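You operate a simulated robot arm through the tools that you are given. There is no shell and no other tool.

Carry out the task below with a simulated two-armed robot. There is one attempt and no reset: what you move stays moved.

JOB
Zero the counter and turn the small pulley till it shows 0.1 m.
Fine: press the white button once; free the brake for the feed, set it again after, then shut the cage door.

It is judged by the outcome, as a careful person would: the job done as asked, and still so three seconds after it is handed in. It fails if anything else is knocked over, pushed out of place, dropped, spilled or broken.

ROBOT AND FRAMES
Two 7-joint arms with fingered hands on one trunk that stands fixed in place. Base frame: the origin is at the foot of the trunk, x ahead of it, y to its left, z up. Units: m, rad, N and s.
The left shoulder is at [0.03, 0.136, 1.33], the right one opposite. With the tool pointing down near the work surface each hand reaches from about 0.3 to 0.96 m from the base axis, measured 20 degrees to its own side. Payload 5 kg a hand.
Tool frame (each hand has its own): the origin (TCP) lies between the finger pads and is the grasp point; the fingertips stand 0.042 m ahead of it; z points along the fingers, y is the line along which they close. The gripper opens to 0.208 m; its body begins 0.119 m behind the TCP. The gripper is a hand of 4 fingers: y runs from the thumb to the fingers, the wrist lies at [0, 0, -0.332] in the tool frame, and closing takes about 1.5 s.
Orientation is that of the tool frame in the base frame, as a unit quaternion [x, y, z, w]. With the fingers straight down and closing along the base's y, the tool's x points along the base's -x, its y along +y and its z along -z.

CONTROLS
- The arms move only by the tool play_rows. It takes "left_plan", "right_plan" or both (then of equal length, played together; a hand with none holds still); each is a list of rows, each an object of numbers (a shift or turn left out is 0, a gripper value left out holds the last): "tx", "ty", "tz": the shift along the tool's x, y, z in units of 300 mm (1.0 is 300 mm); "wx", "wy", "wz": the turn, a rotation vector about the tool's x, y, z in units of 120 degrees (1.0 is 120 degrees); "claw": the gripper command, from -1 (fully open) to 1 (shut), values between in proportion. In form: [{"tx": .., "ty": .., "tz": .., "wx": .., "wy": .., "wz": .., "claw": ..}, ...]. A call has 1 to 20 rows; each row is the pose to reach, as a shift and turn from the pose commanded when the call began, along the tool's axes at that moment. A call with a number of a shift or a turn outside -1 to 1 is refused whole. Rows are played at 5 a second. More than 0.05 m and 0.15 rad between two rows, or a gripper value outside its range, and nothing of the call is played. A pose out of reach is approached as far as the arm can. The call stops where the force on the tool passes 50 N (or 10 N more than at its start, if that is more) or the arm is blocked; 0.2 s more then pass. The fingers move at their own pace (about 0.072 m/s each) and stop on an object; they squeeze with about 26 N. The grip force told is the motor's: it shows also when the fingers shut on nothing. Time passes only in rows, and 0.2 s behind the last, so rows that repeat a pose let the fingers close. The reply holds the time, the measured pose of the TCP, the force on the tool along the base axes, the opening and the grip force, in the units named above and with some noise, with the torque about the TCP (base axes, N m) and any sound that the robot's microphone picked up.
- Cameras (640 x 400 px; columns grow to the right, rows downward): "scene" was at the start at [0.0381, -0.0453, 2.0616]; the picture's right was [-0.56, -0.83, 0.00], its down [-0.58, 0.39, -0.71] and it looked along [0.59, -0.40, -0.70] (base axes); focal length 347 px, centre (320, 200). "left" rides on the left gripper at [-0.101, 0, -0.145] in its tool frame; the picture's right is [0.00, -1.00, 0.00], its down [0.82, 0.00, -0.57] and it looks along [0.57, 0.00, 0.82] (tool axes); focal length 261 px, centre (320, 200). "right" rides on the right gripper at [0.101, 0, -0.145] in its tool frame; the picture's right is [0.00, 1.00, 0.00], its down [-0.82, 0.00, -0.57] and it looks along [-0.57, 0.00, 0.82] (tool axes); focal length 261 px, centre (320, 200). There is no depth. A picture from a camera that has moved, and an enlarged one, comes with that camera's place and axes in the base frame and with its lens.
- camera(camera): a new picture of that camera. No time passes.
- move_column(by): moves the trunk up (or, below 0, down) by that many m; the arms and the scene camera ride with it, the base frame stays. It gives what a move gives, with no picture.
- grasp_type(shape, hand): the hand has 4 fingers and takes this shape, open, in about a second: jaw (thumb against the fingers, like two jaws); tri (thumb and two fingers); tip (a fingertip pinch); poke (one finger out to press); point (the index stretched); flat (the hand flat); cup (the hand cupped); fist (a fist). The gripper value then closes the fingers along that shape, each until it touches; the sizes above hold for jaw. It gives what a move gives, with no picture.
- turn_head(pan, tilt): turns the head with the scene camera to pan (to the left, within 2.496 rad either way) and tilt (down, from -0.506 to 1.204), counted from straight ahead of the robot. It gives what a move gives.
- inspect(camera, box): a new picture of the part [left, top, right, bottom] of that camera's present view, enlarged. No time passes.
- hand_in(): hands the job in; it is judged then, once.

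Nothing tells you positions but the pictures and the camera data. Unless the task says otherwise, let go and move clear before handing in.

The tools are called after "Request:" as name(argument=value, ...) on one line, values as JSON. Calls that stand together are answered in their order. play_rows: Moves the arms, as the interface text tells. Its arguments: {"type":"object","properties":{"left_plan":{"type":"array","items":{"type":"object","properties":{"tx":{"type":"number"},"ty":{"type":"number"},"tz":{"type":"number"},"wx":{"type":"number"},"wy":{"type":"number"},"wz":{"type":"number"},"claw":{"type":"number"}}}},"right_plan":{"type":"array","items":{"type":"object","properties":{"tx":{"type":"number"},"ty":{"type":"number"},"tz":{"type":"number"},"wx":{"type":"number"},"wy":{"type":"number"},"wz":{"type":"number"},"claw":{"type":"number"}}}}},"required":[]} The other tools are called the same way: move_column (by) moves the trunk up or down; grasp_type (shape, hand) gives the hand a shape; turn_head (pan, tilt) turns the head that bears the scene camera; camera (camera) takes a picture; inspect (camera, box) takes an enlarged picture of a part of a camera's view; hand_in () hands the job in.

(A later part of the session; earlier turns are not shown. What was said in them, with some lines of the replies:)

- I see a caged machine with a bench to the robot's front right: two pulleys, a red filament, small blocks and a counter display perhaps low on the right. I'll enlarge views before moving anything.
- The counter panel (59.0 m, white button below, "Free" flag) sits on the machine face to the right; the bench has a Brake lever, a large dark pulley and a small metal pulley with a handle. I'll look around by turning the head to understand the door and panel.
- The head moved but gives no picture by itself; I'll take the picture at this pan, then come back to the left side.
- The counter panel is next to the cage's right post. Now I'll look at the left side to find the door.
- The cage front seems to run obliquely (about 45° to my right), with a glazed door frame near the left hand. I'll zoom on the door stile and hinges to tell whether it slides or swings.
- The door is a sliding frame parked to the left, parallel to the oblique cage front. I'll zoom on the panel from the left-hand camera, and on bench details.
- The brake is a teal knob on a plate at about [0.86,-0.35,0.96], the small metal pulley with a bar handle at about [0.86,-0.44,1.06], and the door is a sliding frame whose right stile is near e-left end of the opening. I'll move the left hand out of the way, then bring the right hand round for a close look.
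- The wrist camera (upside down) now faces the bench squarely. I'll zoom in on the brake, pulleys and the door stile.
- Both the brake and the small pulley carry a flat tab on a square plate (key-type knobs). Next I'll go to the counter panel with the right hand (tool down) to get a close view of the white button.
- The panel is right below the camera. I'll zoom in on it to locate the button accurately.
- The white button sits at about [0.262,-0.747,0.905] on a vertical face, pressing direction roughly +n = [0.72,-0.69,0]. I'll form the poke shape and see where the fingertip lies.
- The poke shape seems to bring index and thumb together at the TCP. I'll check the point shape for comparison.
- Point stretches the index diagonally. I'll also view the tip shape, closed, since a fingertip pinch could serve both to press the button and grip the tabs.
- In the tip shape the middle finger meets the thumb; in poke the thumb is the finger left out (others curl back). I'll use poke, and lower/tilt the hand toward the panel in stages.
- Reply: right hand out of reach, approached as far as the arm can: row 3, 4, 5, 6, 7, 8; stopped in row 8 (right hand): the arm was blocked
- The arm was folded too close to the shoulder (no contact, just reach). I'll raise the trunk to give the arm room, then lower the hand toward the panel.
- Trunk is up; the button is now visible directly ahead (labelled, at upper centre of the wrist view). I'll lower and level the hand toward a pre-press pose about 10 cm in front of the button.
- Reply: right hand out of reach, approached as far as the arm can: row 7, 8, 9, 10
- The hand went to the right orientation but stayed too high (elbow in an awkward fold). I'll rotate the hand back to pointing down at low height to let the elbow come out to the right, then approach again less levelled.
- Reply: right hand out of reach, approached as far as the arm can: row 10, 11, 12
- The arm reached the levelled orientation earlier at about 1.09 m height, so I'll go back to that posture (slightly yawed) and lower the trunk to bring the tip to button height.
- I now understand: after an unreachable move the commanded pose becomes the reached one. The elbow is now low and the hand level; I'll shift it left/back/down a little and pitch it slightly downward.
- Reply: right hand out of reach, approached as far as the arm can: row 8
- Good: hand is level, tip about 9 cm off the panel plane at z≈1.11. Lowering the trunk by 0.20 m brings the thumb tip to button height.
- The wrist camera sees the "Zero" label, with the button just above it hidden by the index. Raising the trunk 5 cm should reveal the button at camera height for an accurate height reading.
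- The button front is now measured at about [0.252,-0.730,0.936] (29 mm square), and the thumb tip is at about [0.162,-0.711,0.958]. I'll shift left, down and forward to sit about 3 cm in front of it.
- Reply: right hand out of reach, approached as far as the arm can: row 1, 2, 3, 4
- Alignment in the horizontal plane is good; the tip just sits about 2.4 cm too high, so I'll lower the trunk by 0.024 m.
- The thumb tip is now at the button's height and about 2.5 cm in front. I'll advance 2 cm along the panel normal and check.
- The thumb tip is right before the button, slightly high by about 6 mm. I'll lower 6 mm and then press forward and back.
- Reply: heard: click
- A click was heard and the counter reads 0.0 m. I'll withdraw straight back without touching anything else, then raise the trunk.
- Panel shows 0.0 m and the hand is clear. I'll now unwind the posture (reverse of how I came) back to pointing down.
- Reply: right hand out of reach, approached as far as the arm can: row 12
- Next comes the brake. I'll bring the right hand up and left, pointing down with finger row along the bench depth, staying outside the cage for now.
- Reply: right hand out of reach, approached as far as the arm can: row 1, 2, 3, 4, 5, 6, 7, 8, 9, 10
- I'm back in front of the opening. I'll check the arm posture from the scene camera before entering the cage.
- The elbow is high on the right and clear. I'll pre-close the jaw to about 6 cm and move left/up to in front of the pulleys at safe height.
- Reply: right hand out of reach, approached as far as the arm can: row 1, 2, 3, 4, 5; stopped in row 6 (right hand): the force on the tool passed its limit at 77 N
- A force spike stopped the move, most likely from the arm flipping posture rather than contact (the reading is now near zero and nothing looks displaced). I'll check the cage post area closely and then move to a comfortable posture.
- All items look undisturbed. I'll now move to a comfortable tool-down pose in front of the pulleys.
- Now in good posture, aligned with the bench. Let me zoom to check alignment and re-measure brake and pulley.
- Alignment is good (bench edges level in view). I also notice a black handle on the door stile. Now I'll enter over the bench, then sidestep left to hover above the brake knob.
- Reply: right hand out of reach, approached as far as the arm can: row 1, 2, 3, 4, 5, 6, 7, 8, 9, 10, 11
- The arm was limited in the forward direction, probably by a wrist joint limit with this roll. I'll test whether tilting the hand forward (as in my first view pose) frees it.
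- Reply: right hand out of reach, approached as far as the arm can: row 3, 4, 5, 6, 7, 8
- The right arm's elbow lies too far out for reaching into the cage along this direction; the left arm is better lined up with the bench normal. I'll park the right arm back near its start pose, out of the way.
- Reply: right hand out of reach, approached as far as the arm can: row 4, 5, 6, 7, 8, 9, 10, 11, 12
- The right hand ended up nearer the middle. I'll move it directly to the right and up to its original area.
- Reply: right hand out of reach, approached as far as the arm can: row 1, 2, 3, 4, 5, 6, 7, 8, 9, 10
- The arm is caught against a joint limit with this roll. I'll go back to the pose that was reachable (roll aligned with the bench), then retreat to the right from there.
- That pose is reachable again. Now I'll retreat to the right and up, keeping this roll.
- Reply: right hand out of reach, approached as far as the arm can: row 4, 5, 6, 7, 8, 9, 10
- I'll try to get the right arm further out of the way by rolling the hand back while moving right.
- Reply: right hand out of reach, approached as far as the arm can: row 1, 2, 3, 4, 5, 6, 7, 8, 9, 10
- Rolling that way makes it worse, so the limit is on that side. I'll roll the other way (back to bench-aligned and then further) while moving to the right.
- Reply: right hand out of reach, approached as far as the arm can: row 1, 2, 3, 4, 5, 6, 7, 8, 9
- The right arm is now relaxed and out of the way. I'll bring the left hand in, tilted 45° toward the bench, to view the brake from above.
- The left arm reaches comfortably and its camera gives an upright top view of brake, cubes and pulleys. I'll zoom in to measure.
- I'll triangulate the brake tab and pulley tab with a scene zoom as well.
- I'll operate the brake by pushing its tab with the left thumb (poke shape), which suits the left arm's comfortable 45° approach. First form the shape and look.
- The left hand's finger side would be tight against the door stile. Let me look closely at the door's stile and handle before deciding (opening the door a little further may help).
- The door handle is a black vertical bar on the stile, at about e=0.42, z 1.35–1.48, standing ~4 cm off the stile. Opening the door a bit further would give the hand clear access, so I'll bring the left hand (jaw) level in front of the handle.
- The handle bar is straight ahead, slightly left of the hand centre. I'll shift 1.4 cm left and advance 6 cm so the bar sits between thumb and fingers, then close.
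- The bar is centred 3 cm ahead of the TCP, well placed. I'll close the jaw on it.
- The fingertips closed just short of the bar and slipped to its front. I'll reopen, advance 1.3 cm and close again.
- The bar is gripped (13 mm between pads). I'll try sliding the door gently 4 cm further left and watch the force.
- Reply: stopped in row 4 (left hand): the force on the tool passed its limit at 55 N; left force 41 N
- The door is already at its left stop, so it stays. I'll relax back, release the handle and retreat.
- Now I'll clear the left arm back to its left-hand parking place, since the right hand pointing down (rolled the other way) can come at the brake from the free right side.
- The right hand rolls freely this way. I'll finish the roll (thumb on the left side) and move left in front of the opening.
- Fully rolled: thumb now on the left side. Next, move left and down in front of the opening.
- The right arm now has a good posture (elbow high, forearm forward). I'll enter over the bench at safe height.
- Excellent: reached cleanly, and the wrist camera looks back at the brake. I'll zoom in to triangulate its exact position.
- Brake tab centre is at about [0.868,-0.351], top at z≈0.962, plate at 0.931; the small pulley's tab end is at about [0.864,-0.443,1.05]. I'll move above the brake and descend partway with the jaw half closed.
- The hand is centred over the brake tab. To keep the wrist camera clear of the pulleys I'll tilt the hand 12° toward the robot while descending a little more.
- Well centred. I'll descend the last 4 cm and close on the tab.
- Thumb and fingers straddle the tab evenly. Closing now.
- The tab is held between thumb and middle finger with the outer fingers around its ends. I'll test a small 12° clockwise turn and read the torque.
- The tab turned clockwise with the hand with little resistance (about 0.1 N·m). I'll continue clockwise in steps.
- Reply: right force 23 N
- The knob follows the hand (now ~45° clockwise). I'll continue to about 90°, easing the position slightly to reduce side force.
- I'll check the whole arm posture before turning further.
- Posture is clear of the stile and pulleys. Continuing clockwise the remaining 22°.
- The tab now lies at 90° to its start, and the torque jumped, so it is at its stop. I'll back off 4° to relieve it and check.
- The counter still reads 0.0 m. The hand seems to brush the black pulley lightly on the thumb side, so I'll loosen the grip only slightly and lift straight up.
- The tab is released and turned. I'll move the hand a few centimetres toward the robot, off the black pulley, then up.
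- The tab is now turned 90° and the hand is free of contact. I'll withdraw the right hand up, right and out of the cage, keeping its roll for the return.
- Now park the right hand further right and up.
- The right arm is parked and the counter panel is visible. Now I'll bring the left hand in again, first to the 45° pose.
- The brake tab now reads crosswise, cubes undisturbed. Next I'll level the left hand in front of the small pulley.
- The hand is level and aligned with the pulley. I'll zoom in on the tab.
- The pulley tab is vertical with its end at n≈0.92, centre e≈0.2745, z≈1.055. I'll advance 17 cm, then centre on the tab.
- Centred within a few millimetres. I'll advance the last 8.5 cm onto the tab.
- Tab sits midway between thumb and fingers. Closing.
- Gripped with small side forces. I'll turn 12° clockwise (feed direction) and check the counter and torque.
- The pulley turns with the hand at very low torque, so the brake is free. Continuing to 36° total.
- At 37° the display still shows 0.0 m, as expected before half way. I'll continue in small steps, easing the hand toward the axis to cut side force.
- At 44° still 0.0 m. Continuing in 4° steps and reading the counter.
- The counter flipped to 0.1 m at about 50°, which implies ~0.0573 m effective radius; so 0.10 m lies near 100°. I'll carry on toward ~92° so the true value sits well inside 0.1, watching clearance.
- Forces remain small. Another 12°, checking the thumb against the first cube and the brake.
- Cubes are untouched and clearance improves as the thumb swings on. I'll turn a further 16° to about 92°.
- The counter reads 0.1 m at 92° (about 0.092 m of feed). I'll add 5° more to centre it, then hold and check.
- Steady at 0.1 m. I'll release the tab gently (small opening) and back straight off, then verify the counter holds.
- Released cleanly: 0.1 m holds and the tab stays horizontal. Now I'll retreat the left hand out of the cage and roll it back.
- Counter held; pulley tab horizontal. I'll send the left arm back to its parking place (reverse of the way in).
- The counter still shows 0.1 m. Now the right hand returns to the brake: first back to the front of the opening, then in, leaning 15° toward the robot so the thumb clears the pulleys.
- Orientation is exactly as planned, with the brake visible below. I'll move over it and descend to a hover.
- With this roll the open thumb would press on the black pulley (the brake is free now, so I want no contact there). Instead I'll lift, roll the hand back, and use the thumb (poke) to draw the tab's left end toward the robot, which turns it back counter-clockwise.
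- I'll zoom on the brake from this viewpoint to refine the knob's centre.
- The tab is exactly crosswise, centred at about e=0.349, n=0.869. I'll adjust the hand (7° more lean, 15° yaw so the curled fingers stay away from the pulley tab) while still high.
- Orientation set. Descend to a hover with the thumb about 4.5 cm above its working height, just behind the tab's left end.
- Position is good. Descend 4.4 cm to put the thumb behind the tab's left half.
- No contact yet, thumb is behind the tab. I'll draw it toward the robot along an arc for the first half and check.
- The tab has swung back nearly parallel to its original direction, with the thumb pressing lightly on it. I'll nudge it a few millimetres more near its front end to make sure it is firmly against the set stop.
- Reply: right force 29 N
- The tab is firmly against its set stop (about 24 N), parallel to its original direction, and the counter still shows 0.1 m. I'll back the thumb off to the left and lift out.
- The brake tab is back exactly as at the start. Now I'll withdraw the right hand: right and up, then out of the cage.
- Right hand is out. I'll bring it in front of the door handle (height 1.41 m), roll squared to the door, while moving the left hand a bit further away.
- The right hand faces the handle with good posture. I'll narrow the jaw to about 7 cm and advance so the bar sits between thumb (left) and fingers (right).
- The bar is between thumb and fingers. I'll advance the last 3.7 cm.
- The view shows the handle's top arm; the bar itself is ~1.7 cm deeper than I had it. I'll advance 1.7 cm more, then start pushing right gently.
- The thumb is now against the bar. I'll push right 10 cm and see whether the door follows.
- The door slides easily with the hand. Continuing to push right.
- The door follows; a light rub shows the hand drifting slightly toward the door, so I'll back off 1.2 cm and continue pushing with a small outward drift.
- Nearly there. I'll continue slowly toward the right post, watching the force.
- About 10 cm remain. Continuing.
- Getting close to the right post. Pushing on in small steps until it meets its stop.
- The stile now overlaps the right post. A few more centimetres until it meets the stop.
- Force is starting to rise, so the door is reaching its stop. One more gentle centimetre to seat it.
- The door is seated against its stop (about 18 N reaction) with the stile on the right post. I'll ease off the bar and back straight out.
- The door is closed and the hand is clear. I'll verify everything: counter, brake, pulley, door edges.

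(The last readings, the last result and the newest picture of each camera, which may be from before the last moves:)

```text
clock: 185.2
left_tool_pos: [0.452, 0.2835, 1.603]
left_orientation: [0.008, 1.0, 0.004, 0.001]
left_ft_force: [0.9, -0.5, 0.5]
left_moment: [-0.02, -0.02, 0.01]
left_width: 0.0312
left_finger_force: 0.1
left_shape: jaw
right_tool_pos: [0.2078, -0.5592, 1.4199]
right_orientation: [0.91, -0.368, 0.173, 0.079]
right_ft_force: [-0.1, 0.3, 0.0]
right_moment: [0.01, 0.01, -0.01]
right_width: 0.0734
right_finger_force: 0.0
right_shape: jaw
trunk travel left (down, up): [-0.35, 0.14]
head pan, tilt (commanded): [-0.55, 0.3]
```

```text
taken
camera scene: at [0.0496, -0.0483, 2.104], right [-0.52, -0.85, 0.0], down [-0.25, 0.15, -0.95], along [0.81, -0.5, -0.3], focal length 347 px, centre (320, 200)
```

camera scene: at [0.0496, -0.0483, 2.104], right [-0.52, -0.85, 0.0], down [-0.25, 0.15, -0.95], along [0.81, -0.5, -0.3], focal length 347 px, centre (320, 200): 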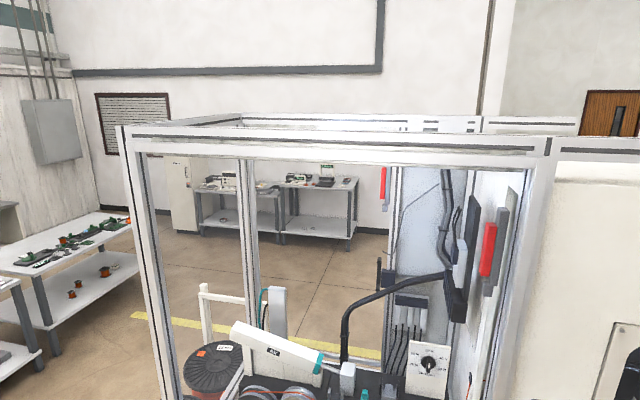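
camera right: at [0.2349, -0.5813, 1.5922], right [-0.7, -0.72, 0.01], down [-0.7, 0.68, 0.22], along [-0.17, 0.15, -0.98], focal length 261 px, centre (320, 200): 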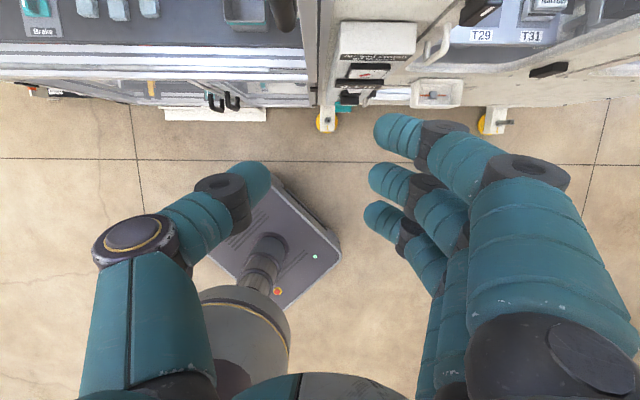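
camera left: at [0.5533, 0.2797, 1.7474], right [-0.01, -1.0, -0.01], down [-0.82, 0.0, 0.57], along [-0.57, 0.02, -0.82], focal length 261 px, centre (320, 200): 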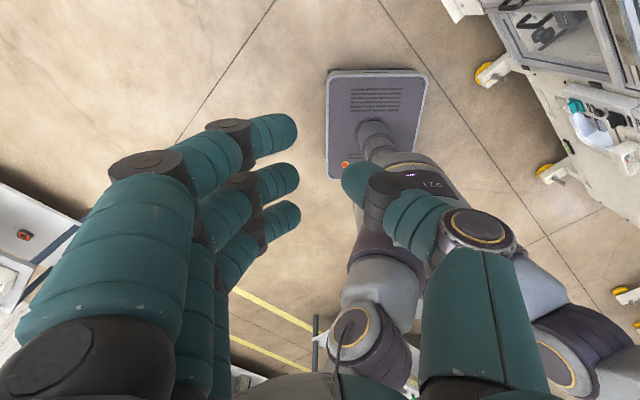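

The door frame now coincides with the cage front. I'll zoom on both upper corners to confirm there is no gap.

Request:
inspect(camera="scene", box=[460, 110, 600, 260])

Request:
inspect(camera="scene", box=[100, 110, 260, 260])

Request:
turn_head(pan=-0.85, tilt=0.7)

Request:
camera(camera="scene")

Request:
inspect(camera="scene", box=[250, 100, 430, 300])

```text
2.67 times, centred on (530, 185) of scene
camera zoom: at [0.0496, -0.0483, 2.104], right [-0.52, -0.85, 0.0], down [-0.25, 0.15, -0.95], along [0.81, -0.5, -0.3], focal length 925 px, centre (-240, 240)
```

zoom: 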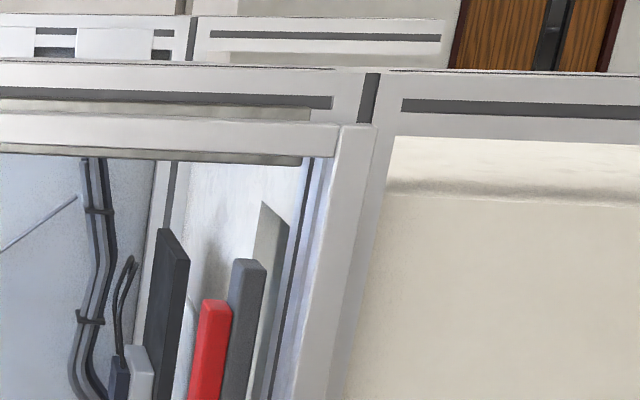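

```text
2.67 times, centred on (180, 185) of scene
camera zoom: at [0.0496, -0.0483, 2.104], right [-0.52, -0.85, 0.0], down [-0.25, 0.15, -0.95], along [0.81, -0.5, -0.3], focal length 925 px, centre (693, 240)
```

zoom: 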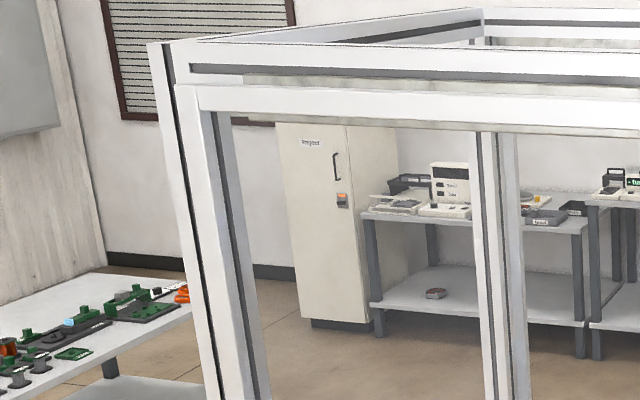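

```text
clock: 186.1
left_tool_pos: [0.4517, 0.285, 1.603]
left_orientation: [0.008, 1.0, 0.006, 0.0]
left_ft_force: [0.3, 0.7, -0.9]
left_moment: [-0.01, 0.04, -0.01]
left_width: 0.0314
left_finger_force: 0.1
left_shape: jaw
right_tool_pos: [0.2078, -0.5586, 1.4194]
right_orientation: [0.91, -0.367, 0.173, 0.079]
right_ft_force: [-0.2, 0.7, 0.6]
right_moment: [0.02, 0.01, 0.03]
right_width: 0.0735
right_finger_force: 0.2
right_shape: jaw
trunk travel left (down, up): [-0.35, 0.14]
head pan, tilt (commanded): [-0.85, 0.7]
```

```text
taken
camera scene: at [0.0265, -0.0634, 2.068], right [-0.75, -0.66, 0.0], down [-0.43, 0.48, -0.77], along [0.51, -0.57, -0.64], focal length 347 px, centre (320, 200)
```

scene: 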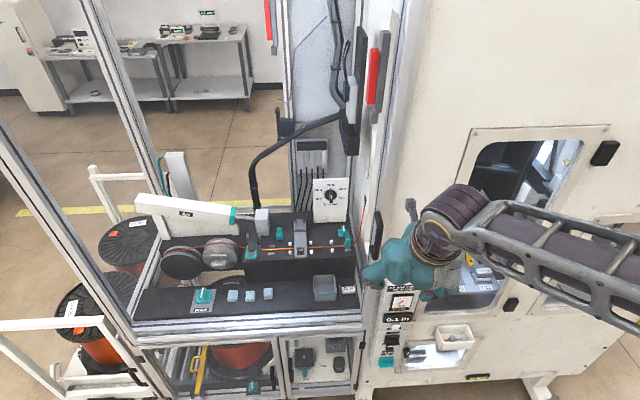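

```text
2.00 times, centred on (340, 200) of scene
camera zoom: at [0.0265, -0.0634, 2.068], right [-0.75, -0.66, 0.0], down [-0.43, 0.48, -0.77], along [0.51, -0.57, -0.64], focal length 694 px, centre (280, 200)
```

zoom: 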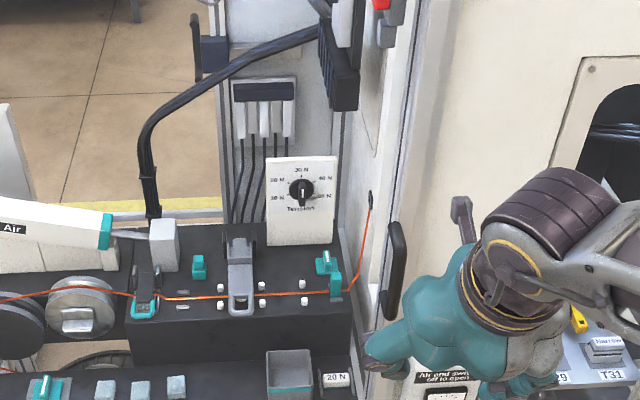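

The door spans post to post with no gap, the handle is at the right post, the brake tab is back in its set position, the pulley is at rest and the counter reads 0.1 m. One last close look at the counter, then I'll hand in.

Request:
inspect(camera="scene", box=[360, 260, 440, 370])

Request:
inspect(camera="scene", box=[140, 220, 300, 330])

```text
3.64 times, centred on (400, 315) of scene
camera zoom: at [0.0265, -0.0634, 2.068], right [-0.75, -0.66, 0.0], down [-0.43, 0.48, -0.77], along [0.51, -0.57, -0.64], focal length 1261 px, centre (29, -218)
```

zoom: 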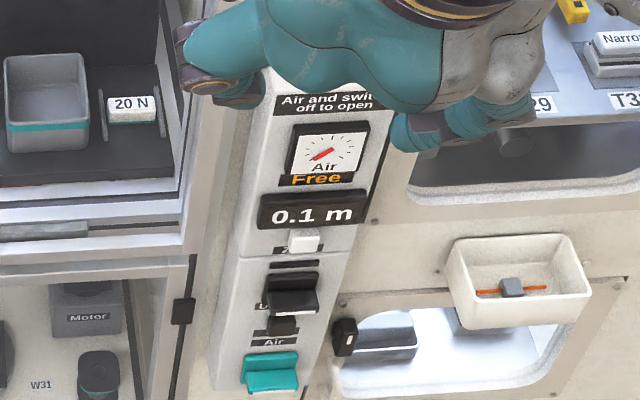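

```text
3.64 times, centred on (220, 275) of scene
camera zoom: at [0.0265, -0.0634, 2.068], right [-0.75, -0.66, 0.0], down [-0.43, 0.48, -0.77], along [0.51, -0.57, -0.64], focal length 1261 px, centre (684, -73)
```

zoom: 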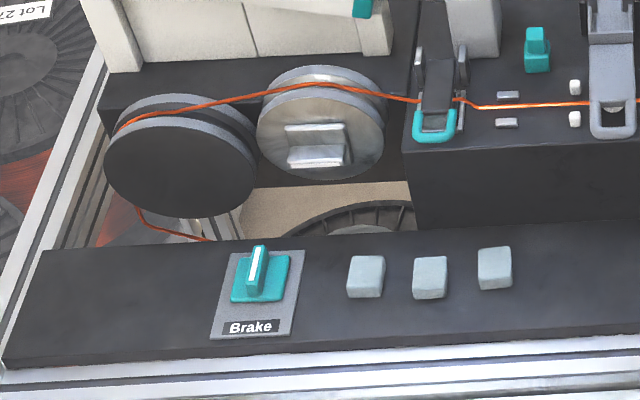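

Everything checks out: counter at 0.1 m, brake set, cubes and trays where they were, and the door shut. I'm handing in.

Request:
hand_in()

```text
The job is handed in.
```

The counter was zeroed and the small pulley fed until it showed 0.1 m. It still read 0.1 m at my last look before hand-in.

- **Zeroing:** I pressed the white button once. I heard it click and the display went from 59.0 m to 0.0 m.
- **Feed:** I freed the brake by turning its tab 90° clockwise, then turned the small pulley about 97° clockwise. The display changed to 0.1 m at about 50°. I turned it further so the actual length, about 0.097 m by my estimate, is not near the edge where the display changes.
- **Brake:** I turned the tab back until it stopped, in the same position as at the start. Neither brake position is labelled, so I took the starting position as set.
- **Door:** The cage door is pushed fully shut against its stop at the right post.

Three contacts along the way moved nothing that I could see:

- I pulled the door against its open stop before starting the feed, because I wanted more room. It was already fully open.
- The right hand brushed the black pulley while freeing the brake. The counter stayed at 0.0 m.
- Earlier, an arm move stopped on a force spike of 77 N. It was probably the arm changing posture rather than hitting something.

The three cubes, the tray and the other fittings looked unmoved in my checks.
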